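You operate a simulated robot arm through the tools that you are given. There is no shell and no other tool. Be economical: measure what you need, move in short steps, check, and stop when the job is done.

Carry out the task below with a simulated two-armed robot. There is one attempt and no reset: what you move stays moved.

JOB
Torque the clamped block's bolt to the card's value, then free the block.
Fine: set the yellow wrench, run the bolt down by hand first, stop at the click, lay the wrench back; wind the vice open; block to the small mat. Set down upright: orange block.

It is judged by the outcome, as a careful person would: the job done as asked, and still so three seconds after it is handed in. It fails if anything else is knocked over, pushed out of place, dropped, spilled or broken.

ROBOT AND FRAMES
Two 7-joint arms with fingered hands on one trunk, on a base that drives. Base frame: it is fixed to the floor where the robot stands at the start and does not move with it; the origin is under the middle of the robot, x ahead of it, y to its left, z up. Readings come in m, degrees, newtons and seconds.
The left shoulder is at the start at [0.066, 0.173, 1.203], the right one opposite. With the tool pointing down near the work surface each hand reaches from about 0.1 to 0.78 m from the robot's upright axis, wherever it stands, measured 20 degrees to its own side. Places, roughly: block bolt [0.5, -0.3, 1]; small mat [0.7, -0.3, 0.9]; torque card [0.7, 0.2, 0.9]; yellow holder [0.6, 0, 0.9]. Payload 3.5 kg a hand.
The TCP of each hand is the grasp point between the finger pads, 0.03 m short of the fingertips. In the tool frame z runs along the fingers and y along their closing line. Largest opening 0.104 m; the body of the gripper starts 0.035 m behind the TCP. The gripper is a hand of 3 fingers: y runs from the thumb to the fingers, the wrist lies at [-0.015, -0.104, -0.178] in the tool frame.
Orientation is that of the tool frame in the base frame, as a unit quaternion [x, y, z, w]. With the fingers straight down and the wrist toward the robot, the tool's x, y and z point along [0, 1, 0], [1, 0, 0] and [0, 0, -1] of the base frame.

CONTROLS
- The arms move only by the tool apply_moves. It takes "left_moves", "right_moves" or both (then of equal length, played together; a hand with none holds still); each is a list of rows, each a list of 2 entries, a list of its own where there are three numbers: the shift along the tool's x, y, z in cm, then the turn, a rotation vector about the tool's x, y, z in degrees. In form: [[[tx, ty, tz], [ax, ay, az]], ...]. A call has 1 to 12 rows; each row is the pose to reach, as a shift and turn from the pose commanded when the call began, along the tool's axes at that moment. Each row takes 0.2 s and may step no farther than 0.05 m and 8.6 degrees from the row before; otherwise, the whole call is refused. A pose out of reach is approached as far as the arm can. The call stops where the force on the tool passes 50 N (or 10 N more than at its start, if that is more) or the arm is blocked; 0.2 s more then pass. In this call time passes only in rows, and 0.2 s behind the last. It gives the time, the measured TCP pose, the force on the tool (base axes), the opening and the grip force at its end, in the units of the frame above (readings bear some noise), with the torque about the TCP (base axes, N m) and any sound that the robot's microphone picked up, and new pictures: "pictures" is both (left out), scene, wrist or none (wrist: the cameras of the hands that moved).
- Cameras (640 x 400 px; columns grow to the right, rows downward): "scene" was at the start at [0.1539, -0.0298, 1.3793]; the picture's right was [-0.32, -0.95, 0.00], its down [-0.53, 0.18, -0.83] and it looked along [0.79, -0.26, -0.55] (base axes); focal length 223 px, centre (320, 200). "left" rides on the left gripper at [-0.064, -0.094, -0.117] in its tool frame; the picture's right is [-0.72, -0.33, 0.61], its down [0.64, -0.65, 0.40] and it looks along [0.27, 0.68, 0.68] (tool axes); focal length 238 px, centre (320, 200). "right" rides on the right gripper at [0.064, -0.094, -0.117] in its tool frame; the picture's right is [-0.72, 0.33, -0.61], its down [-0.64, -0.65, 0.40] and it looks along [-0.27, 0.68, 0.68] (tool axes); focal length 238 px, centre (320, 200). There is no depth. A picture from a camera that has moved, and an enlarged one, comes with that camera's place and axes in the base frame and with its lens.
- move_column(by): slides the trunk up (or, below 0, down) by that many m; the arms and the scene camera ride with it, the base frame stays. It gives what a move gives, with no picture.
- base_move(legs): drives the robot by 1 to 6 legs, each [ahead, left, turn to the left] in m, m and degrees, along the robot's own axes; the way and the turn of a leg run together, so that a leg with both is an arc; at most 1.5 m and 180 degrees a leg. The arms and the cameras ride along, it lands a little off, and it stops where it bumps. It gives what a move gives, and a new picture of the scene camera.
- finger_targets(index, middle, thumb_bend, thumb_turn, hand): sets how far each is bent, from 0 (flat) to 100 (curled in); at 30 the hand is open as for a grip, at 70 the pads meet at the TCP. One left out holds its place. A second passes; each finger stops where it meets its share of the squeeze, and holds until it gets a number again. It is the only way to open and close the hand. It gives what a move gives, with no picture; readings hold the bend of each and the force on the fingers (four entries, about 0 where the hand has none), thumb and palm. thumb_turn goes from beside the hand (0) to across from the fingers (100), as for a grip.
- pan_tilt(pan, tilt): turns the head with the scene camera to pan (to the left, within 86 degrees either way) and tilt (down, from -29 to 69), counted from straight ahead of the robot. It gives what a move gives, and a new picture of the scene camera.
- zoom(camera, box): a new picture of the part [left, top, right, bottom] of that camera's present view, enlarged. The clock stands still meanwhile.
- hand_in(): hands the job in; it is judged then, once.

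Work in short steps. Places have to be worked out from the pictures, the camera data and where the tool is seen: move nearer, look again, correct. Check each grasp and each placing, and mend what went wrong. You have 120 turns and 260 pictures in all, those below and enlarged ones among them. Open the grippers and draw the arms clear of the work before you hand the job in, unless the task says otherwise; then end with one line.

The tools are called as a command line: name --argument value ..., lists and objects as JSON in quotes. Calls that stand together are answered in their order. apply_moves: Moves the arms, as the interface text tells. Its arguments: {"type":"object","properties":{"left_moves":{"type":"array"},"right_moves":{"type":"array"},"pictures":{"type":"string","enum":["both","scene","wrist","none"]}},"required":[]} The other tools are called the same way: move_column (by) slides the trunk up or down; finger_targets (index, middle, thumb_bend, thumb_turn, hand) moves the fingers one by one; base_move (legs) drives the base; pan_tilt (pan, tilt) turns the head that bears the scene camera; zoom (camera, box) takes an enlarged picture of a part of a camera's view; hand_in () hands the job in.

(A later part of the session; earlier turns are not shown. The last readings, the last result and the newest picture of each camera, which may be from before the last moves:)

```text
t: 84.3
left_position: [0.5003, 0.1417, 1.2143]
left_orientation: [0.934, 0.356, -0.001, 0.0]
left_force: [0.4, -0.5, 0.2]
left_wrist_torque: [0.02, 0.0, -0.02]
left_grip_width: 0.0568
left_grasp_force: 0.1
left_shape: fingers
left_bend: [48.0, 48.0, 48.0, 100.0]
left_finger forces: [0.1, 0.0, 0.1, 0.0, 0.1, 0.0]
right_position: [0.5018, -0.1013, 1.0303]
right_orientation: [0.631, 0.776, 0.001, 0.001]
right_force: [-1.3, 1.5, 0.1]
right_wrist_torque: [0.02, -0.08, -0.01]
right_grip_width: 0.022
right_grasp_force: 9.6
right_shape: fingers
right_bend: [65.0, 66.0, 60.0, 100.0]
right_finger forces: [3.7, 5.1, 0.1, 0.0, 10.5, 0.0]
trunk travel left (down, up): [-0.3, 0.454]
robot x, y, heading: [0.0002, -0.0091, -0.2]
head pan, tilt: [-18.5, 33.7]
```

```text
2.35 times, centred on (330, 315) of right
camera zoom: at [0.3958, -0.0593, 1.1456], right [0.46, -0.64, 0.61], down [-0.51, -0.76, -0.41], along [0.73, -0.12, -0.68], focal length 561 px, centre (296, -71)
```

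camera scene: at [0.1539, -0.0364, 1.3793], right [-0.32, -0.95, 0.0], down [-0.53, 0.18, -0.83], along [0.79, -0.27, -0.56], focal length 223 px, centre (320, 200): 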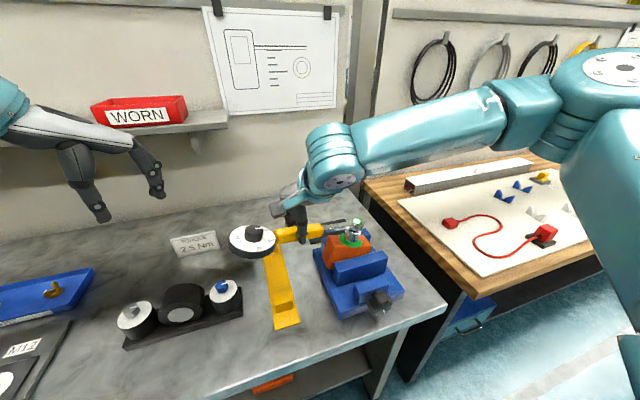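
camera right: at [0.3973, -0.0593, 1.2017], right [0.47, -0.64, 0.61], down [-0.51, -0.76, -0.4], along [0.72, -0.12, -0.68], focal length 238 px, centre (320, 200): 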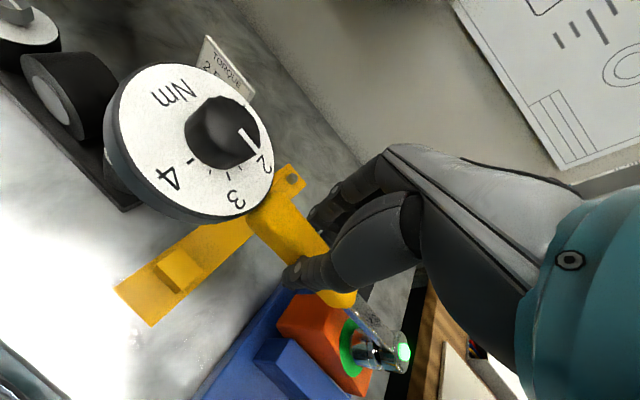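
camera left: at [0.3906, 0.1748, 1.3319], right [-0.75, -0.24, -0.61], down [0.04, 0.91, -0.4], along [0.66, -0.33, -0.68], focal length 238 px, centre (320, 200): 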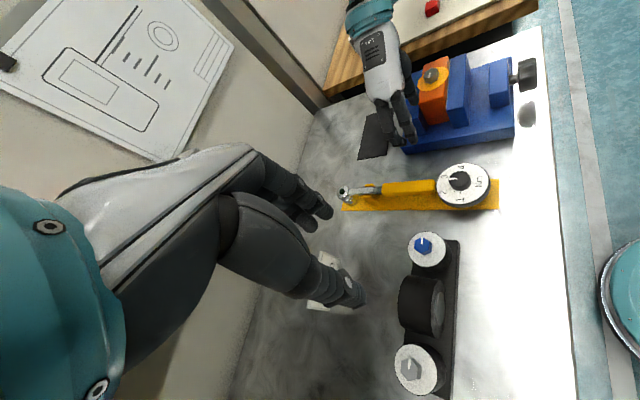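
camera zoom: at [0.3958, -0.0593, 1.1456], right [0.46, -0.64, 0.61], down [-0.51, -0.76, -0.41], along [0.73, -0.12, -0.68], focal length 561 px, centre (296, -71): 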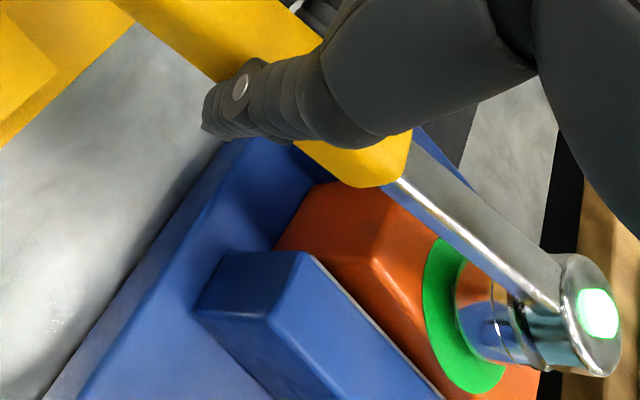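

The block is seated again. Lifting at the handle jams the socket by tilting it, so I'll steady the dial end with the left hand on the knob and lift both together. First bring the left hand above the knob (≈[0.486,-0.004]).

apply_moves --left_moves '[[[-2.3, 1.7, 1.5], [0, 0, 3.5]], [[-4.7, 3.4, 3], [0, 0, 7]], [[-7.1, 5.2, 5], [0, 0, 10.5]], [[-9.4, 6.9, 7], [0, 0, 14]], [[-11.78, 8.66, 9.5], [0, 0, 18]]]' --pictures "both"

zoom --camera "left" --box '[240, 150, 480, 340]'

```text
t: 85.5
left_position: [0.4694, -0.0019, 1.1176]
left_orientation: [0.979, 0.206, 0.0, 0.001]
left_force: [-0.3, 0.1, -0.3]
left_wrist_torque: [-0.02, 0.02, 0.01]
left_grip_width: 0.0567
left_grasp_force: 0.0
left_shape: fingers
left_bend: [48.0, 48.0, 48.0, 100.0]
left_finger forces: [0.0, 0.1, 0.0, 0.1, 0.0, 0.0]
right_position: [0.4999, -0.1018, 1.029]
right_orientation: [0.63, 0.776, 0.001, 0.0]
right_force: [-1.0, 1.5, 2.7]
right_wrist_torque: [-0.03, 0.02, 0.02]
right_grip_width: 0.0218
right_grasp_force: 10.3
right_shape: fingers
right_bend: [66.0, 66.0, 60.0, 100.0]
right_finger forces: [3.9, 5.5, 0.0, 0.0, 10.5, 0.0]
trunk travel left (down, up): [-0.3, 0.454]
robot x, y, heading: [-0.0014, -0.0085, -0.1]
head pan, tilt: [-18.5, 33.7]
camera scene: at [0.153, -0.0362, 1.3794], right [-0.32, -0.95, 0.0], down [-0.53, 0.18, -0.83], along [0.79, -0.27, -0.55], focal length 223 px, centre (320, 200)
camera left: at [0.3737, 0.0572, 1.2344], right [-0.79, 0.01, -0.61], down [0.32, 0.86, -0.4], along [0.52, -0.52, -0.68], focal length 238 px, centre (320, 200)
```

scene: 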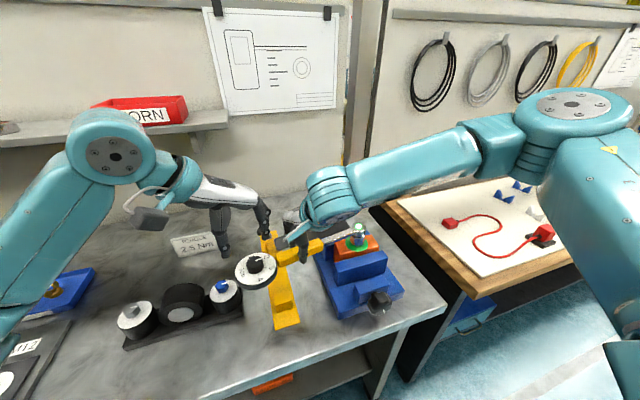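
left: 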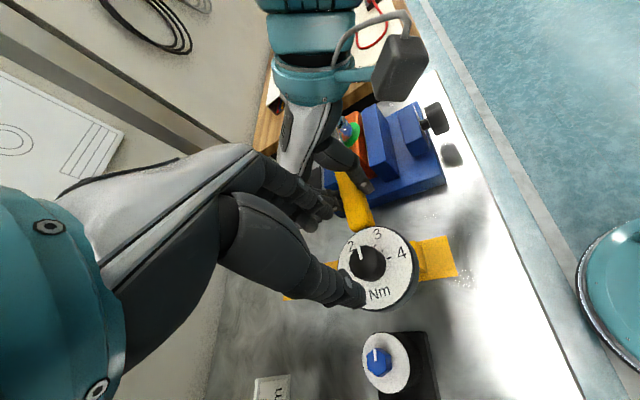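

```text
2.11 times, centred on (360, 245) of left
camera zoom: at [0.3737, 0.0572, 1.2344], right [-0.79, 0.01, -0.61], down [0.32, 0.86, -0.4], along [0.52, -0.52, -0.68], focal length 502 px, centre (236, 105)
```

zoom: 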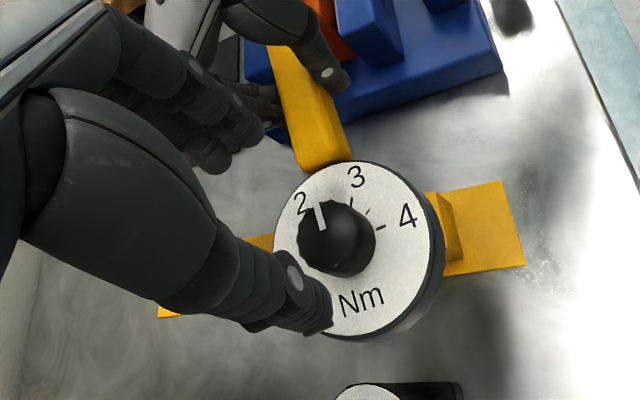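

Knob at ≈[0.470,-0.008]. I lower the left hand around it and close.

apply_moves --left_moves '[[[-0.24, 0.55, 2], [0, 0, 0]], [[-0.24, 0.55, 4], [0, 0, 0]], [[-0.24, 0.55, 5.5], [0, 0, 0]]]' --pictures "none"

zoom --camera "left" --box '[240, 150, 480, 340]'

finger_targets --hand "left" --index 70 --middle 70 --thumb_bend 70

zoom --camera "scene" --box '[220, 190, 420, 320]'

```text
t: 86.3
left_position: [0.4705, -0.0081, 1.0631]
left_orientation: [0.979, 0.206, -0.001, 0.001]
left_force: [-0.7, 1.0, 0.4]
left_wrist_torque: [-0.04, 0.02, 0.0]
left_grip_width: 0.0566
left_grasp_force: 0.1
left_shape: fingers
left_bend: [48.0, 48.0, 48.0, 100.0]
left_finger forces: [0.1, 0.0, 0.1, 0.0, 0.0, 0.1]
right_position: [0.5003, -0.1016, 1.0288]
right_orientation: [0.631, 0.775, -0.001, 0.001]
right_force: [-1.2, 2.3, 3.7]
right_wrist_torque: [0.0, 0.01, -0.01]
right_grip_width: 0.0216
right_grasp_force: 10.1
right_shape: fingers
right_bend: [66.0, 66.0, 60.0, 100.0]
right_finger forces: [3.9, 5.8, 0.0, 0.0, 10.4, 0.1]
trunk travel left (down, up): [-0.3, 0.454]
robot x, y, heading: [-0.0006, -0.0038, -0.1]
head pan, tilt: [-18.5, 33.7]
```

```text
2.11 times, centred on (360, 245) of left
camera zoom: at [0.3735, 0.0501, 1.1794], right [-0.79, 0.01, -0.61], down [0.32, 0.86, -0.4], along [0.52, -0.52, -0.68], focal length 502 px, centre (236, 105)
```

zoom: 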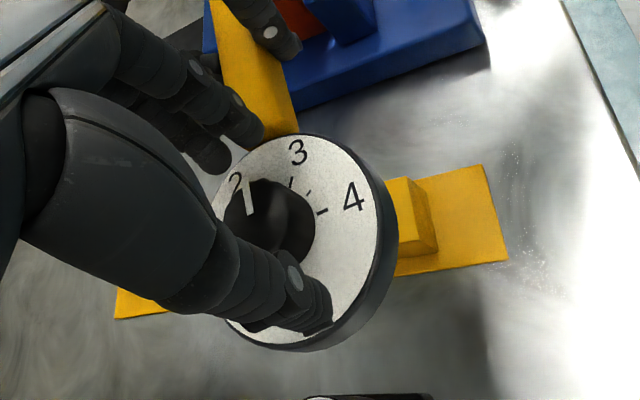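

```text
t: 87.3
left_position: [0.4706, -0.0091, 1.063]
left_orientation: [0.978, 0.207, 0.0, 0.001]
left_force: [2.0, -6.5, 4.8]
left_wrist_torque: [-0.28, -0.16, -0.08]
left_grip_width: 0.0015
left_grasp_force: 6.4
left_shape: fingers
left_bend: [70.0, 64.0, 70.0, 100.0]
left_finger forces: [0.1, 12.4, 0.0, 0.0, 0.0, 0.0]
right_position: [0.4997, -0.102, 1.0284]
right_orientation: [0.631, 0.776, 0.0, -0.001]
right_force: [-3.1, 9.2, -4.7]
right_wrist_torque: [0.22, -0.02, 0.0]
right_grip_width: 0.022
right_grasp_force: 8.8
right_shape: fingers
right_bend: [65.0, 66.0, 60.0, 100.0]
right_finger forces: [3.4, 4.5, 0.0, 0.1, 9.3, 0.0]
trunk travel left (down, up): [-0.3, 0.454]
robot x, y, heading: [-0.0015, -0.0087, -0.2]
head pan, tilt: [-18.5, 33.7]
```

```text
3.08 times, centred on (320, 255) of scene
camera zoom: at [0.1534, -0.036, 1.3793], right [-0.32, -0.95, 0.0], down [-0.53, 0.18, -0.83], along [0.79, -0.27, -0.55], focal length 687 px, centre (320, 31)
```

zoom: 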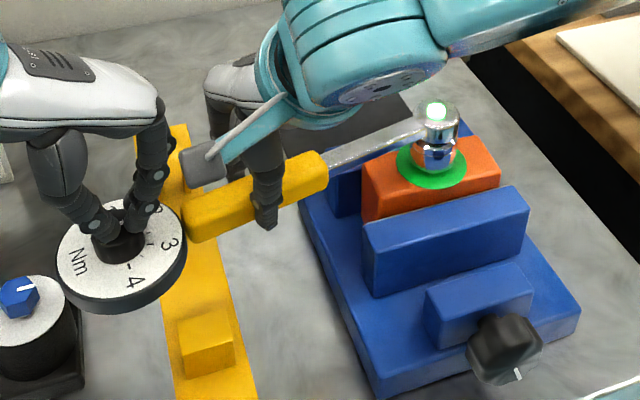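

The fingertips closed just above the knob: it is about 1 cm lower than assumed (the wrench sags). Open, lower 1.2 cm, close again.

finger_targets --hand "left" --index 48 --middle 48 --thumb_bend 48

apply_moves --left_moves '[[[0, 0, 0.6], [0, 0, 0]], [[0, 0, 1.2], [0, 0, 0]]]' --pictures "none"

zoom --camera "left" --box '[240, 150, 480, 340]'

zoom --camera "scene" --box '[220, 190, 420, 320]'

```text
t: 88.3
left_position: [0.471, -0.0094, 1.0622]
left_orientation: [0.979, 0.206, -0.001, 0.0]
left_force: [0.0, -0.1, -0.9]
left_wrist_torque: [0.02, 0.01, -0.02]
left_grip_width: 0.0566
left_grasp_force: 0.1
left_shape: fingers
left_bend: [48.0, 48.0, 48.0, 100.0]
left_finger forces: [0.0, 0.0, 0.1, 0.0, 0.1, 0.1]
right_position: [0.5012, -0.1027, 1.0298]
right_orientation: [0.631, 0.776, 0.0, 0.0]
right_force: [-2.3, -2.3, 0.8]
right_wrist_torque: [-0.09, -0.04, -0.03]
right_grip_width: 0.0217
right_grasp_force: 9.9
right_shape: fingers
right_bend: [66.0, 67.0, 60.0, 100.0]
right_finger forces: [4.2, 4.6, 0.0, 0.1, 10.6, 0.0]
trunk travel left (down, up): [-0.3, 0.454]
robot x, y, heading: [-0.0039, -0.0041, -0.4]
head pan, tilt: [-18.5, 33.7]
```

```text
t: 88.9
left_position: [0.4702, -0.0097, 1.0515]
left_orientation: [0.978, 0.207, 0.0, 0.0]
left_force: [0.8, -0.3, -0.1]
left_wrist_torque: [0.01, 0.02, 0.02]
left_grip_width: 0.0564
left_grasp_force: 0.0
left_shape: fingers
left_bend: [48.0, 48.0, 48.0, 100.0]
left_finger forces: [0.0, 0.1, 0.1, 0.0, 0.1, 0.0]
right_position: [0.5008, -0.1028, 1.0293]
right_orientation: [0.631, 0.776, 0.001, -0.001]
right_force: [-1.9, -0.9, 1.2]
right_wrist_torque: [-0.09, -0.02, -0.03]
right_grip_width: 0.0216
right_grasp_force: 9.4
right_shape: fingers
right_bend: [66.0, 66.0, 60.0, 100.0]
right_finger forces: [4.3, 4.8, 0.1, 0.0, 10.1, 0.0]
trunk travel left (down, up): [-0.3, 0.454]
robot x, y, heading: [0.0008, -0.0064, -0.1]
head pan, tilt: [-18.5, 33.7]
```

```text
2.11 times, centred on (360, 245) of left
camera zoom: at [0.3738, 0.0493, 1.1688], right [-0.79, 0.01, -0.61], down [0.32, 0.86, -0.4], along [0.52, -0.52, -0.68], focal length 502 px, centre (236, 105)
```

zoom: 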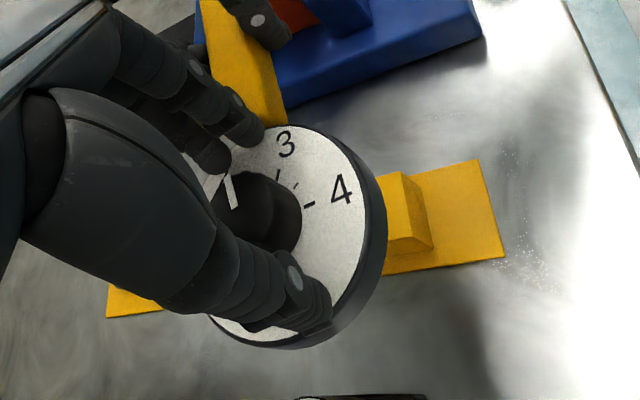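

```text
3.08 times, centred on (320, 255) of scene
camera zoom: at [0.1534, -0.0366, 1.3793], right [-0.32, -0.95, 0.0], down [-0.53, 0.18, -0.83], along [0.79, -0.27, -0.55], focal length 687 px, centre (320, 31)
```

zoom: 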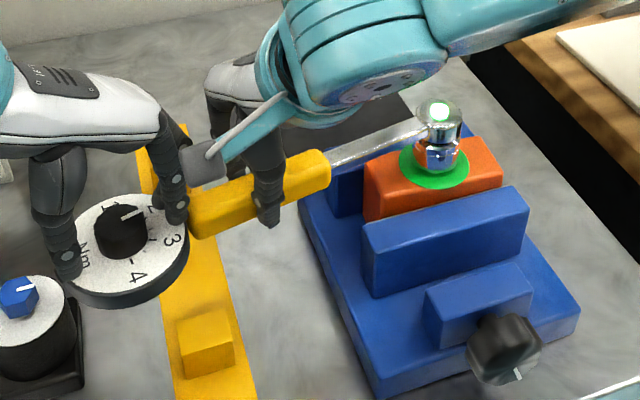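

Fingers now straddle the knob centrally. Close.

finger_targets --hand "left" --index 70 --middle 70 --thumb_bend 70

zoom --camera "scene" --box '[220, 190, 420, 320]'

```text
t: 89.9
left_position: [0.4709, -0.0089, 1.0515]
left_orientation: [0.979, 0.206, 0.0, 0.0]
left_force: [1.9, -7.4, -0.6]
left_wrist_torque: [-0.21, -0.1, -0.09]
left_grip_width: 0.02
left_grasp_force: 10.4
left_shape: fingers
left_bend: [63.0, 61.0, 63.0, 100.0]
left_finger forces: [4.9, 9.7, 0.0, 0.0, 6.7, 0.0]
right_position: [0.5017, -0.1014, 1.0277]
right_orientation: [0.63, 0.776, -0.001, -0.001]
right_force: [-2.1, 2.7, -1.4]
right_wrist_torque: [0.06, 0.02, -0.03]
right_grip_width: 0.0217
right_grasp_force: 9.7
right_shape: fingers
right_bend: [66.0, 67.0, 60.0, 100.0]
right_finger forces: [4.0, 4.4, 0.0, 0.1, 10.0, 0.1]
trunk travel left (down, up): [-0.3, 0.454]
robot x, y, heading: [-0.0001, -0.0041, -0.3]
head pan, tilt: [-18.5, 33.7]
```

```text
3.08 times, centred on (320, 255) of scene
camera zoom: at [0.1538, -0.037, 1.3793], right [-0.32, -0.95, 0.0], down [-0.53, 0.18, -0.83], along [0.79, -0.27, -0.56], focal length 687 px, centre (320, 31)
```

zoom: 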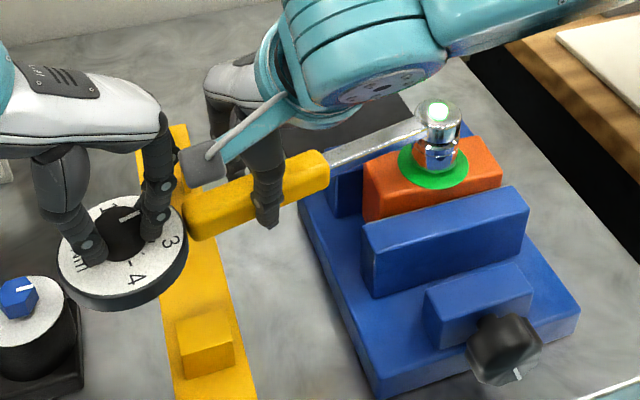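

Knob held. I relax the 7 N side force and lift both hands together 2 cm.

apply_moves --left_moves '[[[-0.06, 0.15, 0], [0, 0, 0]], [[-0.06, 0.15, -0.5], [0, 0, 0]], [[-0.06, 0.15, -1.0], [0, 0, 0]], [[-0.06, 0.15, -1.5], [0, 0, 0]], [[-0.06, 0.15, -2.0], [0, 0, 0]]]' --right_moves '[[[0, 0, 0], [0, 0, 0]], [[0, 0, -0.5], [0, 0, 0]], [[0, 0, -1.0], [0, 0, 0]], [[0, 0, -1.5], [0, 0, 0]], [[0, 0, -2.0], [0, 0, 0]]]' --pictures "none"

zoom --camera "scene" --box '[220, 190, 420, 320]'

zoom --camera "right" --box '[200, 230, 460, 400]'

```text
t: 91.1
left_position: [0.471, -0.0109, 1.0736]
left_orientation: [0.979, 0.206, -0.001, -0.001]
left_force: [-1.2, -11.8, 0.1]
left_wrist_torque: [-0.24, 0.01, -0.08]
left_grip_width: 0.02
left_grasp_force: 11.9
left_shape: fingers
left_bend: [63.0, 61.0, 64.0, 100.0]
left_finger forces: [6.9, 10.5, 0.0, 0.0, 7.0, 0.0]
right_position: [0.5004, -0.1034, 1.0453]
right_orientation: [0.632, 0.775, -0.001, -0.001]
right_force: [-2.5, 5.3, -14.7]
right_wrist_torque: [0.15, -0.01, 0.03]
right_grip_width: 0.0221
right_grasp_force: 8.3
right_shape: fingers
right_bend: [65.0, 66.0, 61.0, 100.0]
right_finger forces: [3.7, 3.5, 0.1, 0.1, 8.4, 0.0]
trunk travel left (down, up): [-0.3, 0.454]
robot x, y, heading: [-0.001, -0.0068, -0.0]
head pan, tilt: [-18.5, 33.7]
```

```text
3.08 times, centred on (320, 255) of scene
camera zoom: at [0.1542, -0.0376, 1.3791], right [-0.32, -0.95, 0.0], down [-0.53, 0.18, -0.83], along [0.79, -0.27, -0.56], focal length 687 px, centre (320, 31)
```

zoom: 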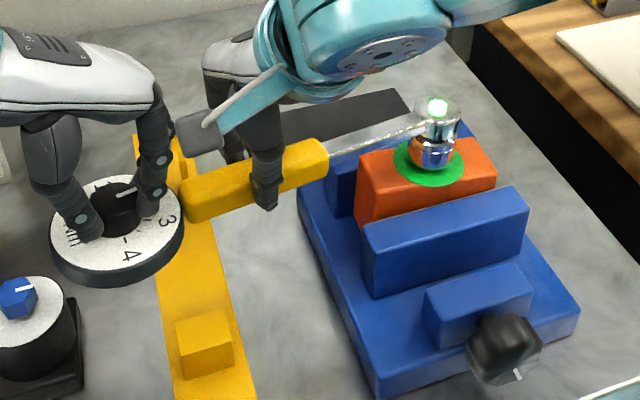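

```text
2.35 times, centred on (330, 315) of right
camera zoom: at [0.397, -0.0607, 1.1622], right [0.47, -0.64, 0.61], down [-0.51, -0.76, -0.4], along [0.72, -0.12, -0.68], focal length 561 px, centre (296, -71)
```

zoom: 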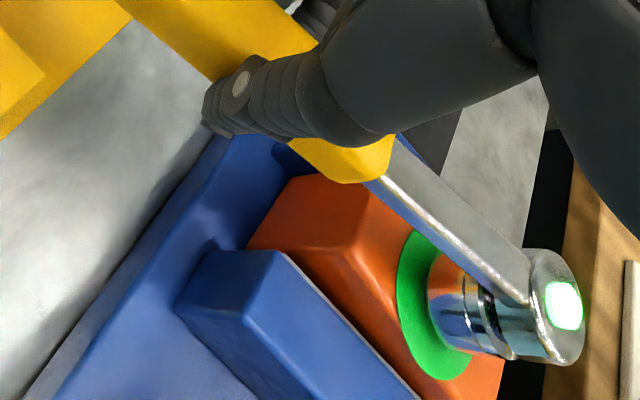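

Block still comes along; the left hand isn't yet counteracting the tilt (z force 0). I lower the left side slightly to apply the counter-moment and watch the forces.

apply_moves --left_moves '[[[0, 0, 0.3], [0, 0, 0]], [[0, 0, 0.6], [0, 0, 0]]]' --pictures "none"

zoom --camera "right" --box '[200, 230, 460, 400]'

```text
t: 91.7
left_position: [0.4729, -0.0091, 1.0666]
left_orientation: [0.978, 0.206, 0.0, 0.0]
left_force: [-1.2, -5.1, 5.0]
left_wrist_torque: [-0.09, -0.01, -0.07]
left_grip_width: 0.0198
left_grasp_force: 11.5
left_shape: fingers
left_bend: [64.0, 62.0, 64.0, 100.0]
left_finger forces: [5.0, 8.8, 0.0, 0.0, 9.3, 0.0]
right_position: [0.5025, -0.102, 1.0469]
right_orientation: [0.631, 0.776, -0.001, 0.0]
right_force: [-2.9, 4.1, -13.1]
right_wrist_torque: [0.13, -0.01, 0.02]
right_grip_width: 0.0218
right_grasp_force: 7.5
right_shape: fingers
right_bend: [65.0, 66.0, 61.0, 100.0]
right_finger forces: [3.6, 3.0, 0.0, 0.0, 8.8, 0.0]
trunk travel left (down, up): [-0.3, 0.454]
robot x, y, heading: [0.0, -0.0044, -0.2]
head pan, tilt: [-18.5, 33.7]
```

```text
2.35 times, centred on (330, 315) of right
camera zoom: at [0.3969, -0.0598, 1.1629], right [0.47, -0.64, 0.61], down [-0.51, -0.76, -0.4], along [0.72, -0.12, -0.68], focal length 561 px, centre (296, -71)
```

zoom: 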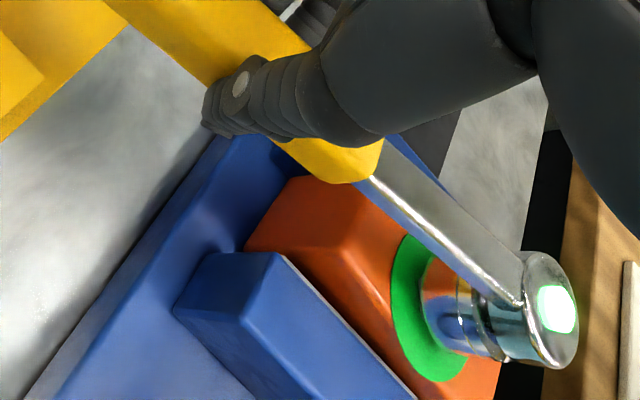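

Analysis of the forces shows both hands together apply ~0.95 Nm of yaw torque on the hex — that's what jams the socket. I reseat the block and shift both hands to cancel the side forces.

apply_moves --left_moves '[[[-0.08, 0.07, 0.5], [0, 0, 0]], [[-0.17, 0.14, 1.0], [0, 0, 0]], [[-0.17, 0.14, 1.5], [0, 0, 0]]]' --right_moves '[[[0.1, -0.08, 0.6], [0, 0, 0]], [[0.19, -0.16, 1.2], [0, 0, 0]], [[0.19, -0.16, 1.75], [0, 0, 0]]]' --pictures "none"

```text
t: 92.5
left_position: [0.4696, -0.0104, 1.052]
left_orientation: [0.978, 0.206, 0.0, 0.0]
left_force: [1.6, 5.3, -2.5]
left_wrist_torque: [0.13, 0.01, 0.02]
left_grip_width: 0.0195
left_grasp_force: 8.3
left_shape: fingers
left_bend: [67.0, 64.0, 61.0, 100.0]
left_finger forces: [1.8, 5.6, 0.0, 0.0, 10.0, 0.0]
right_position: [0.5002, -0.0993, 1.033]
right_orientation: [0.631, 0.775, 0.004, 0.002]
right_force: [-2.1, 0.3, 13.6]
right_wrist_torque: [-0.03, 0.11, 0.0]
right_grip_width: 0.0216
right_grasp_force: 11.3
right_shape: fingers
right_bend: [65.0, 66.0, 61.0, 100.0]
right_finger forces: [4.4, 5.5, 0.0, 0.0, 11.9, 0.0]
trunk travel left (down, up): [-0.3, 0.454]
robot x, y, heading: [-0.0001, -0.0039, -0.4]
head pan, tilt: [-18.5, 33.7]
```

Checking the block's seating now.

zoom --camera "scene" --box '[220, 190, 420, 320]'

zoom --camera "right" --box '[200, 230, 460, 400]'

```text
3.08 times, centred on (320, 255) of scene
camera zoom: at [0.1523, -0.0351, 1.3798], right [-0.32, -0.95, 0.0], down [-0.52, 0.18, -0.83], along [0.79, -0.27, -0.55], focal length 687 px, centre (320, 31)
```

zoom: 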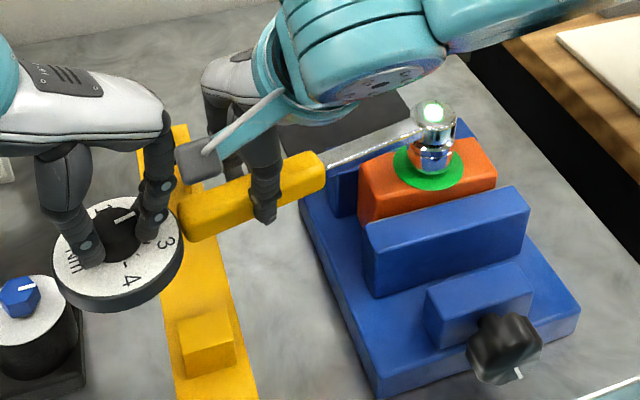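

```text
2.35 times, centred on (330, 315) of right
camera zoom: at [0.3946, -0.0566, 1.1487], right [0.46, -0.64, 0.62], down [-0.51, -0.76, -0.41], along [0.73, -0.12, -0.67], focal length 561 px, centre (296, -71)
```

zoom: 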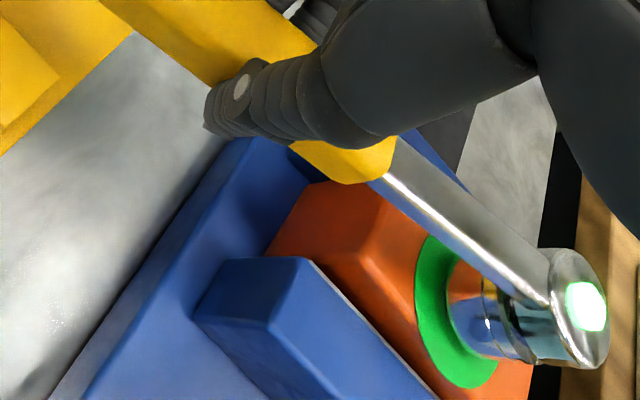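

Block is nearly seated. I relax remaining side forces and lift both, with the left hand lagging to hold the dial end down.

apply_moves --left_moves '[[[0.07, -0.08, 0], [0, 0, 0]], [[0.07, -0.08, 0], [0, 0, 0]], [[0.07, -0.08, -0.4], [0, 0, 0]], [[0.07, -0.08, -0.8], [0, 0, 0]]]' --right_moves '[[[0.02, -0.1, -0.3], [0, 0, 0]], [[0.02, -0.1, -0.6], [0, 0, 0]], [[0.02, -0.1, -1.0], [0, 0, 0]], [[0.02, -0.1, -1.4], [0, 0, 0]]]' --pictures "none"

zoom --camera "right" --box '[200, 230, 460, 400]'

```text
t: 93.5
left_position: [0.4715, -0.0109, 1.0592]
left_orientation: [0.979, 0.206, -0.001, 0.001]
left_force: [-1.1, -2.5, 0.8]
left_wrist_torque: [-0.07, 0.02, -0.07]
left_grip_width: 0.0195
left_grasp_force: 11.0
left_shape: fingers
left_bend: [66.0, 63.0, 62.0, 100.0]
left_finger forces: [5.1, 8.2, 0.0, 0.0, 8.4, 0.0]
right_position: [0.4981, -0.1025, 1.0403]
right_orientation: [0.632, 0.775, -0.003, -0.002]
right_force: [2.2, 2.6, -10.6]
right_wrist_torque: [0.04, -0.11, 0.01]
right_grip_width: 0.022
right_grasp_force: 9.4
right_shape: fingers
right_bend: [63.0, 65.0, 62.0, 100.0]
right_finger forces: [5.4, 5.1, 0.0, 0.0, 7.4, 0.1]
trunk travel left (down, up): [-0.3, 0.454]
robot x, y, heading: [0.0011, -0.0056, 0.0]
head pan, tilt: [-18.5, 33.7]
```

```text
2.35 times, centred on (330, 315) of right
camera zoom: at [0.3945, -0.0595, 1.1572], right [0.47, -0.64, 0.61], down [-0.51, -0.76, -0.4], along [0.72, -0.13, -0.68], focal length 561 px, centre (296, -71)
```

zoom: 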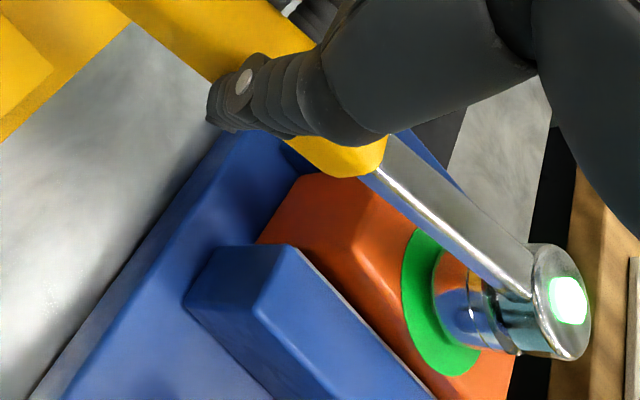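

Yaw torque is ≈0 now; the tilt moment remains. Lower the left hand 0.35 cm to cancel it.

apply_moves --left_moves '[[[0, 0, 0.2], [0, 0, 0]], [[0, 0, 0.4], [0, 0, 0]]]' --pictures "none"

zoom --camera "right" --box '[200, 230, 460, 400]'

```text
t: 94.1
left_position: [0.4698, -0.0092, 1.0557]
left_orientation: [0.978, 0.207, 0.0, 0.0]
left_force: [-0.2, -1.8, 1.7]
left_wrist_torque: [-0.09, -0.06, -0.02]
left_grip_width: 0.0191
left_grasp_force: 10.6
left_shape: fingers
left_bend: [66.0, 63.0, 62.0, 100.0]
left_finger forces: [3.8, 8.2, 0.0, 0.2, 9.0, 0.0]
right_position: [0.4984, -0.1009, 1.0427]
right_orientation: [0.632, 0.775, 0.0, 0.0]
right_force: [-0.4, 1.7, -5.5]
right_wrist_torque: [-0.04, 0.03, 0.07]
right_grip_width: 0.0216
right_grasp_force: 9.2
right_shape: fingers
right_bend: [64.0, 65.0, 62.0, 100.0]
right_finger forces: [4.1, 5.3, 0.1, 0.0, 9.6, 0.0]
trunk travel left (down, up): [-0.3, 0.454]
robot x, y, heading: [0.0008, -0.0086, -0.1]
head pan, tilt: [-18.5, 33.7]
```

```text
2.35 times, centred on (330, 315) of right
camera zoom: at [0.3942, -0.0587, 1.1588], right [0.47, -0.64, 0.61], down [-0.51, -0.76, -0.4], along [0.72, -0.12, -0.68], focal length 561 px, centre (296, -71)
```

zoom: 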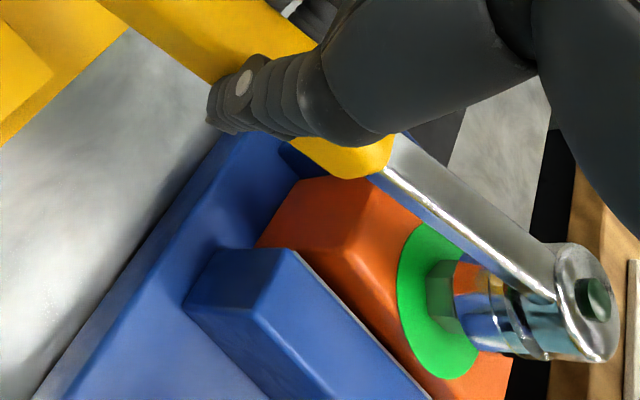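

It worked — the socket slid up off the hex (lamp off, hex visible). Raise both 3.5 cm.

apply_moves --left_moves '[[[0, 0, -1], [0, 0, 0]], [[0, 0, -2], [0, 0, 0]], [[0, 0, -3.5], [0, 0, 0]]]' --right_moves '[[[0, 0, -1], [0, 0, 0]], [[0, 0, -2], [0, 0, 0]], [[0, 0, -3.5], [0, 0, 0]]]' --pictures "none"

zoom --camera "scene" --box '[220, 190, 420, 320]'

zoom --camera "right" --box '[200, 230, 460, 400]'

```text
t: 94.9
left_position: [0.4684, -0.0102, 1.0916]
left_orientation: [0.978, 0.207, -0.001, -0.001]
left_force: [-0.5, 2.3, 0.6]
left_wrist_torque: [0.02, -0.01, 0.05]
left_grip_width: 0.0193
left_grasp_force: 9.3
left_shape: fingers
left_bend: [67.0, 64.0, 61.0, 100.0]
left_finger forces: [2.8, 6.5, 0.0, 0.1, 10.1, 0.1]
right_position: [0.4989, -0.1003, 1.0788]
right_orientation: [0.632, 0.775, -0.001, 0.0]
right_force: [-0.6, -2.6, -4.9]
right_wrist_torque: [-0.07, -0.04, 0.04]
right_grip_width: 0.022
right_grasp_force: 8.7
right_shape: fingers
right_bend: [64.0, 65.0, 62.0, 100.0]
right_finger forces: [3.9, 5.6, 0.1, 0.0, 9.5, 0.0]
trunk travel left (down, up): [-0.3, 0.454]
robot x, y, heading: [-0.0005, -0.0053, -0.1]
head pan, tilt: [-18.5, 33.7]
```

```text
3.08 times, centred on (320, 255) of scene
camera zoom: at [0.1536, -0.0365, 1.3793], right [-0.32, -0.95, 0.0], down [-0.53, 0.18, -0.83], along [0.79, -0.27, -0.55], focal length 687 px, centre (320, 31)
```

zoom: 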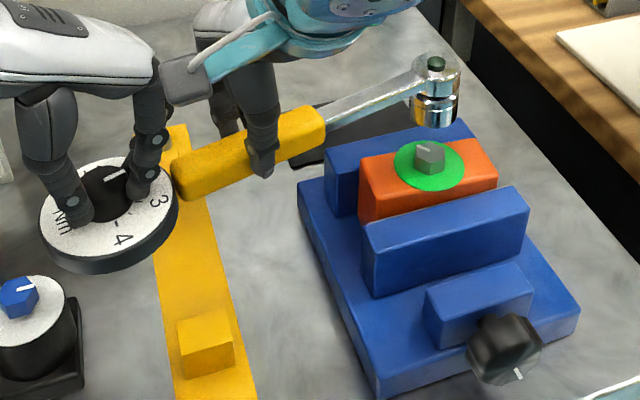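

```text
2.35 times, centred on (330, 315) of right
camera zoom: at [0.3949, -0.0569, 1.1939], right [0.47, -0.64, 0.61], down [-0.51, -0.76, -0.4], along [0.72, -0.12, -0.68], focal length 561 px, centre (296, -71)
```

zoom: 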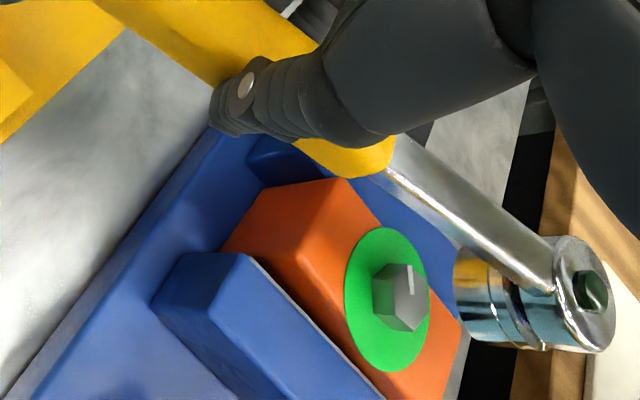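

Free, disc still green. I raise the left end 1.5 cm to level the wrench, then release the knob.

apply_moves --left_moves '[[[0, 0, -0.8], [0, 0, 0]], [[0, 0, -1.5], [0, 0, 0]]]' --pictures "none"

finger_targets --hand "left" --index 46 --middle 46 --thumb_bend 46

apply_moves --left_moves '[[[0, 0, -3], [0, 0, 0]], [[0, 0, -7], [0, 0, 0]], [[1.2, -3.5, -11], [0, 0, 0]], [[3, -7, -14], [0, 0, 0]], [[5, -11, -14], [0, 0, 0]], [[7, -15, -14], [0, 0, 0]]]' --pictures "scene"

zoom --camera "scene" --box '[220, 190, 420, 320]'

```text
t: 95.5
left_position: [0.4712, -0.01, 1.105]
left_orientation: [0.978, 0.207, 0.0, -0.001]
left_force: [0.0, -0.8, -2.6]
left_wrist_torque: [0.11, 0.09, -0.02]
left_grip_width: 0.0191
left_grasp_force: 9.7
left_shape: fingers
left_bend: [66.0, 64.0, 62.0, 100.0]
left_finger forces: [4.1, 7.8, 0.0, 0.0, 8.3, 0.0]
right_position: [0.4996, -0.0989, 1.0779]
right_orientation: [0.631, 0.776, 0.0, -0.001]
right_force: [-0.6, 2.0, -1.8]
right_wrist_torque: [0.1, -0.04, 0.01]
right_grip_width: 0.0214
right_grasp_force: 9.5
right_shape: fingers
right_bend: [64.0, 65.0, 62.0, 100.0]
right_finger forces: [5.6, 4.3, 0.0, 0.1, 9.7, 0.1]
trunk travel left (down, up): [-0.3, 0.454]
robot x, y, heading: [0.0022, -0.0057, -0.2]
head pan, tilt: [-18.5, 33.7]
```

```text
t: 96.5
left_position: [0.4708, -0.0104, 1.1076]
left_orientation: [0.979, 0.206, -0.001, 0.0]
left_force: [1.1, 0.6, 0.4]
left_wrist_torque: [-0.01, -0.06, 0.0]
left_grip_width: 0.0616
left_grasp_force: 0.2
left_shape: fingers
left_bend: [46.0, 46.0, 46.0, 100.0]
left_finger forces: [0.1, 0.0, 0.0, 0.0, 0.1, 0.1]
right_position: [0.4991, -0.0997, 1.0788]
right_orientation: [0.632, 0.775, -0.001, -0.001]
right_force: [-0.3, 0.6, -4.1]
right_wrist_torque: [0.04, 0.02, -0.03]
right_grip_width: 0.0219
right_grasp_force: 9.3
right_shape: fingers
right_bend: [64.0, 65.0, 62.0, 100.0]
right_finger forces: [4.6, 4.9, 0.1, 0.0, 9.7, 0.1]
trunk travel left (down, up): [-0.3, 0.454]
robot x, y, heading: [-0.0014, -0.0067, -0.3]
head pan, tilt: [-18.5, 33.7]
```

```text
refused: row 3 steps farther than a row can; nothing moved
```

```text
3.08 times, centred on (320, 255) of scene
camera zoom: at [0.1538, -0.0364, 1.3793], right [-0.32, -0.95, 0.0], down [-0.53, 0.18, -0.83], along [0.79, -0.27, -0.55], focal length 687 px, centre (320, 31)
```

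zoom: 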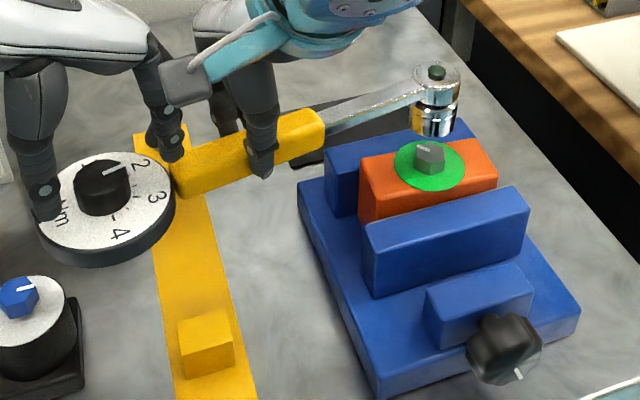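

The right hand holds the wrench alone. I retreat the left hand in smaller steps.

apply_moves --left_moves '[[[0, 0, -3], [0, 0, 0]], [[0, 0, -6], [0, 0, 0]], [[0, 0, -10], [0, 0, 0]], [[1, -3, -13], [0, 0, 0]], [[2.5, -6.5, -14], [0, 0, 0]], [[4, -10, -14], [0, 0, 0]], [[6, -14, -14], [0, 0, 0]]]' --pictures "none"

apply_moves --right_moves '[[[1, -0.5, -1], [0, 0, -8.5]], [[2, -1, -2], [0, 0, -17]], [[3, -1.5, -2], [0, 0, -25.5]], [[3, -1.5, -2], [0, 0, -34]], [[3, -1.5, -2], [0, 0, -42.5]], [[3, -1.5, -2], [0, 0, -51]], [[3, -1.5, -2], [0, 0, -59]]]' --pictures "both"

```text
t: 98.1
left_position: [0.4715, 0.1425, 1.2467]
left_orientation: [0.979, 0.206, 0.0, -0.001]
left_force: [0.8, -0.2, 0.4]
left_wrist_torque: [0.01, 0.04, 0.0]
left_grip_width: 0.0619
left_grasp_force: 0.1
left_shape: fingers
left_bend: [46.0, 46.0, 46.0, 100.0]
left_finger forces: [0.0, 0.0, 0.1, 0.1, 0.0, 0.0]
right_position: [0.498, -0.0985, 1.0775]
right_orientation: [0.631, 0.776, -0.002, -0.001]
right_force: [0.3, 0.2, -4.7]
right_wrist_torque: [-0.01, -0.02, 0.01]
right_grip_width: 0.0218
right_grasp_force: 9.8
right_shape: fingers
right_bend: [64.0, 65.0, 62.0, 100.0]
right_finger forces: [4.6, 4.8, 0.1, 0.1, 9.6, 0.1]
trunk travel left (down, up): [-0.3, 0.454]
robot x, y, heading: [0.0014, -0.005, -0.1]
head pan, tilt: [-18.5, 33.7]
```

```text
t: 99.7
left_position: [0.4719, 0.1414, 1.2478]
left_orientation: [0.979, 0.205, 0.0, 0.0]
left_force: [0.0, -0.8, 0.8]
left_wrist_torque: [0.04, 0.01, 0.01]
left_grip_width: 0.062
left_grasp_force: 0.1
left_shape: fingers
left_bend: [46.0, 46.0, 46.0, 100.0]
left_finger forces: [0.0, 0.0, 0.0, 0.0, 0.1, 0.1]
right_position: [0.4776, -0.0733, 1.0989]
right_orientation: [0.167, 0.986, 0.0, 0.0]
right_force: [-0.2, -0.4, -3.6]
right_wrist_torque: [0.0, -0.03, 0.01]
right_grip_width: 0.0217
right_grasp_force: 9.3
right_shape: fingers
right_bend: [64.0, 66.0, 62.0, 100.0]
right_finger forces: [4.6, 5.2, 0.1, 0.0, 9.5, 0.0]
trunk travel left (down, up): [-0.3, 0.454]
robot x, y, heading: [-0.0009, -0.0078, -0.3]
head pan, tilt: [-18.5, 33.7]
camera scene: at [0.1541, -0.0365, 1.3792], right [-0.32, -0.95, 0.0], down [-0.53, 0.18, -0.83], along [0.79, -0.27, -0.56], focal length 223 px, centre (320, 200)
camera right: at [0.3869, -0.1419, 1.2141], right [0.79, 0.07, 0.61], down [0.39, -0.83, -0.41], along [0.48, 0.56, -0.68], focal length 238 px, centre (320, 200)
```

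scene: 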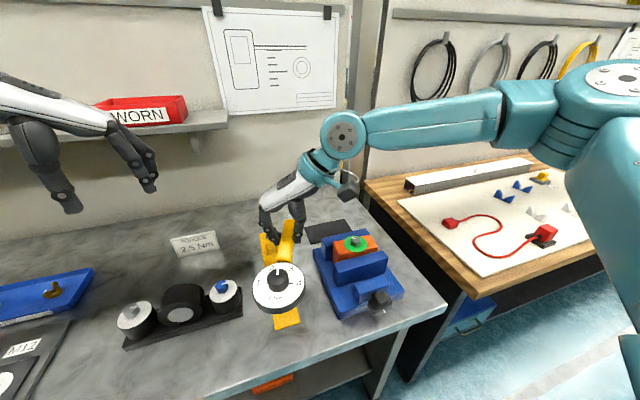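
right: 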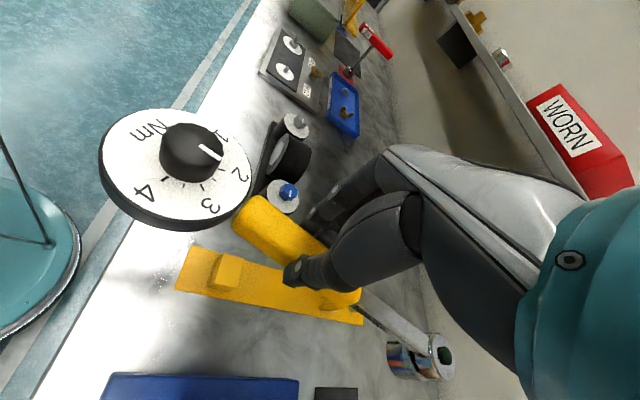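

Drive the base back left 0.2 m to return the wrench to its holder.

base_move --legs '[[0, 0.203, 0]]'

apply_moves --right_moves '[[[-1.6, -3.6, 0], [0, 0, -4]], [[-3, -7, 0], [0, 0, -8]], [[-4, -10.5, 0], [0, 0, -12]], [[-4, -14, 0], [0, 0, -16]], [[-4, -17.3, 0], [0, 0, -19]]]' --pictures "both"

```text
t: 101.3
left_position: [0.4729, 0.3384, 1.2475]
left_orientation: [0.978, 0.207, 0.001, 0.001]
left_force: [0.0, 0.6, -0.9]
left_wrist_torque: [-0.01, 0.01, 0.0]
left_grip_width: 0.0617
left_grasp_force: 0.0
left_shape: fingers
left_bend: [46.0, 46.0, 46.0, 100.0]
left_finger forces: [0.0, 0.0, 0.0, 0.0, 0.0, 0.1]
right_position: [0.4777, 0.1231, 1.099]
right_orientation: [0.167, 0.986, 0.0, -0.001]
right_force: [0.0, -0.6, -4.3]
right_wrist_torque: [-0.01, -0.01, 0.03]
right_grip_width: 0.0221
right_grasp_force: 9.3
right_shape: fingers
right_bend: [64.0, 66.0, 62.0, 100.0]
right_finger forces: [4.7, 5.0, 0.0, 0.0, 9.4, 0.0]
trunk travel left (down, up): [-0.3, 0.454]
robot x, y, heading: [0.0003, 0.1915, -0.1]
head pan, tilt: [-18.5, 33.7]
camera scene: at [0.1543, 0.1611, 1.3793], right [-0.32, -0.95, 0.0], down [-0.53, 0.18, -0.83], along [0.79, -0.27, -0.55], focal length 223 px, centre (320, 200)
```

scene: 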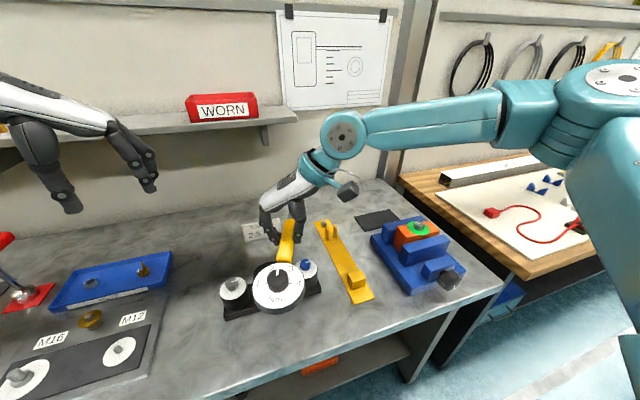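

```text
t: 102.5
left_position: [0.4713, 0.3377, 1.2475]
left_orientation: [0.978, 0.208, -0.001, 0.0]
left_force: [-0.3, -0.4, 0.5]
left_wrist_torque: [0.01, 0.0, 0.0]
left_grip_width: 0.0622
left_grasp_force: 0.0
left_shape: fingers
left_bend: [46.0, 46.0, 46.0, 100.0]
left_finger forces: [0.0, 0.0, 0.0, 0.0, 0.0, 0.0]
right_position: [0.4594, -0.0552, 1.0991]
right_orientation: [0.001, 1.0, 0.0, 0.0]
right_force: [0.2, -0.5, -4.7]
right_wrist_torque: [-0.03, -0.03, -0.01]
right_grip_width: 0.022
right_grasp_force: 9.4
right_shape: fingers
right_bend: [64.0, 66.0, 62.0, 100.0]
right_finger forces: [4.6, 4.7, 0.0, 0.0, 9.3, 0.1]
trunk travel left (down, up): [-0.3, 0.454]
robot x, y, heading: [-0.0053, 0.1869, -0.0]
head pan, tilt: [-18.5, 33.7]
camera scene: at [0.154, 0.1594, 1.3793], right [-0.32, -0.95, 0.0], down [-0.53, 0.18, -0.83], along [0.79, -0.27, -0.55], focal length 223 px, centre (320, 200)
camera right: at [0.3968, -0.1493, 1.2144], right [0.72, 0.32, 0.61], down [0.64, -0.65, -0.41], along [0.27, 0.68, -0.68], focal length 238 px, centre (320, 200)
```

scene: 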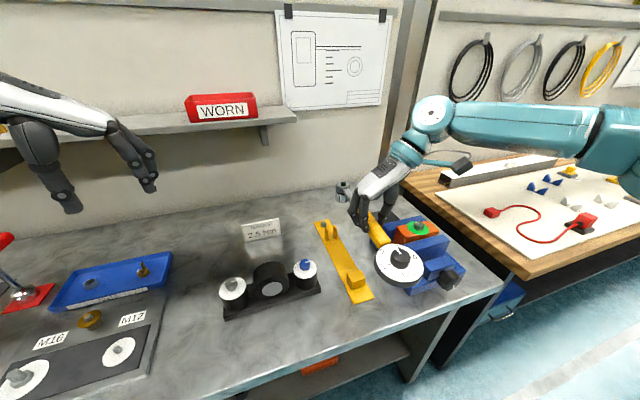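
right: 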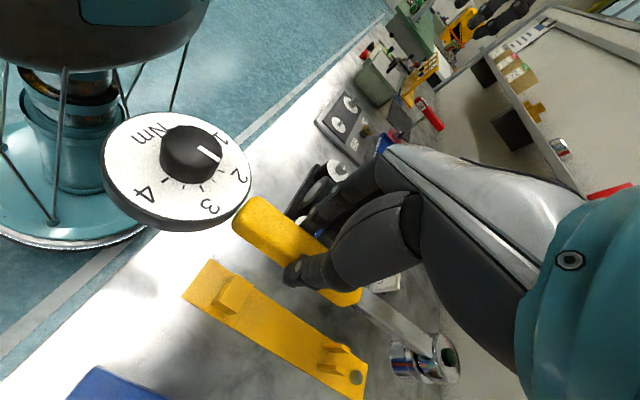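

I need +0.117 m in x. I shift there (with a 2° yaw correction), then lower the trunk 10 cm and compare socket and peg.

apply_moves --right_moves '[[[-4, 0.2, 0], [0, 0, 1]], [[-8, 0.3, 0], [0, 0, 2]], [[-11.6, 0.5, 0], [0, 0, 2]]]' --pictures "none"

move_column --by -0.11

zoom --camera "right" --box '[100, 60, 500, 400]'

zoom --camera "scene" --box '[280, 120, 440, 270]'

```text
t: 103.3
left_position: [0.4725, 0.3391, 1.2468]
left_orientation: [0.978, 0.207, -0.001, 0.0]
left_force: [-0.7, 0.0, -1.0]
left_wrist_torque: [-0.05, 0.02, -0.02]
left_grip_width: 0.0618
left_grasp_force: 0.0
left_shape: fingers
left_bend: [46.0, 46.0, 46.0, 100.0]
left_finger forces: [0.1, 0.0, 0.1, 0.1, 0.0, 0.0]
right_position: [0.5783, -0.0496, 1.094]
right_orientation: [0.018, 1.0, 0.0, -0.001]
right_force: [-1.2, -0.1, -4.2]
right_wrist_torque: [0.05, -0.01, -0.04]
right_grip_width: 0.0216
right_grasp_force: 9.3
right_shape: fingers
right_bend: [64.0, 66.0, 62.0, 100.0]
right_finger forces: [4.4, 4.8, 0.0, 0.1, 9.2, 0.0]
trunk travel left (down, up): [-0.3, 0.454]
robot x, y, heading: [0.0019, 0.1888, -0.3]
head pan, tilt: [-18.5, 33.7]
```

```text
t: 104.7
left_position: [0.4718, 0.3382, 1.1373]
left_orientation: [0.978, 0.207, 0.0, 0.0]
left_force: [0.6, 0.5, 0.7]
left_wrist_torque: [-0.03, -0.02, 0.02]
left_grip_width: 0.062
left_grasp_force: 0.0
left_shape: fingers
left_bend: [46.0, 46.0, 46.0, 100.0]
left_finger forces: [0.0, 0.0, 0.0, 0.0, 0.1, 0.1]
right_position: [0.575, -0.0477, 0.9884]
right_orientation: [0.019, 1.0, 0.001, 0.0]
right_force: [-0.4, 0.3, -4.7]
right_wrist_torque: [0.01, -0.01, 0.01]
right_grip_width: 0.0215
right_grasp_force: 8.9
right_shape: fingers
right_bend: [64.0, 66.0, 62.0, 100.0]
right_finger forces: [4.5, 4.7, 0.1, 0.0, 9.1, 0.1]
trunk travel left (down, up): [-0.19, 0.564]
robot x, y, heading: [0.0021, 0.1921, -0.2]
head pan, tilt: [-18.5, 33.7]
```

```text
1.18 times, centred on (300, 230) of right
camera zoom: at [0.507, -0.1406, 1.1045], right [0.73, 0.3, 0.61], down [0.61, -0.68, -0.4], along [0.29, 0.67, -0.68], focal length 280 px, centre (344, 165)
```

zoom: 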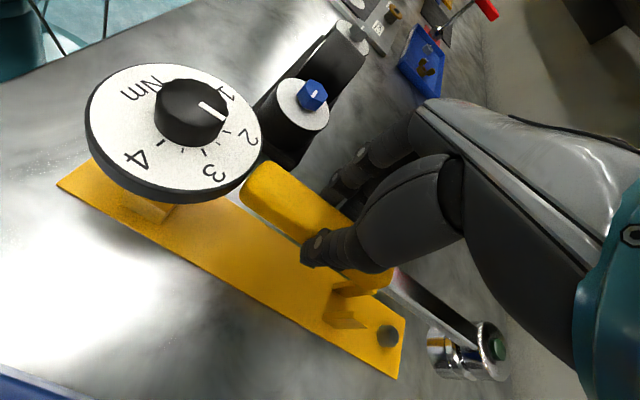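

```text
2.67 times, centred on (360, 195) of scene
camera zoom: at [0.2022, 0.1601, 1.2665], right [-0.32, -0.95, 0.0], down [-0.53, 0.18, -0.83], along [0.79, -0.27, -0.55], focal length 595 px, centre (213, 213)
```

zoom: 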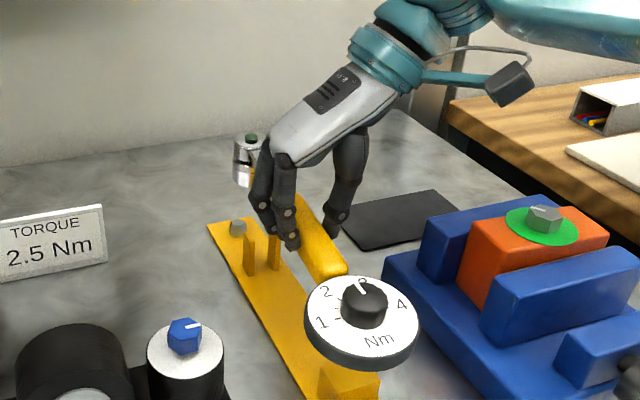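

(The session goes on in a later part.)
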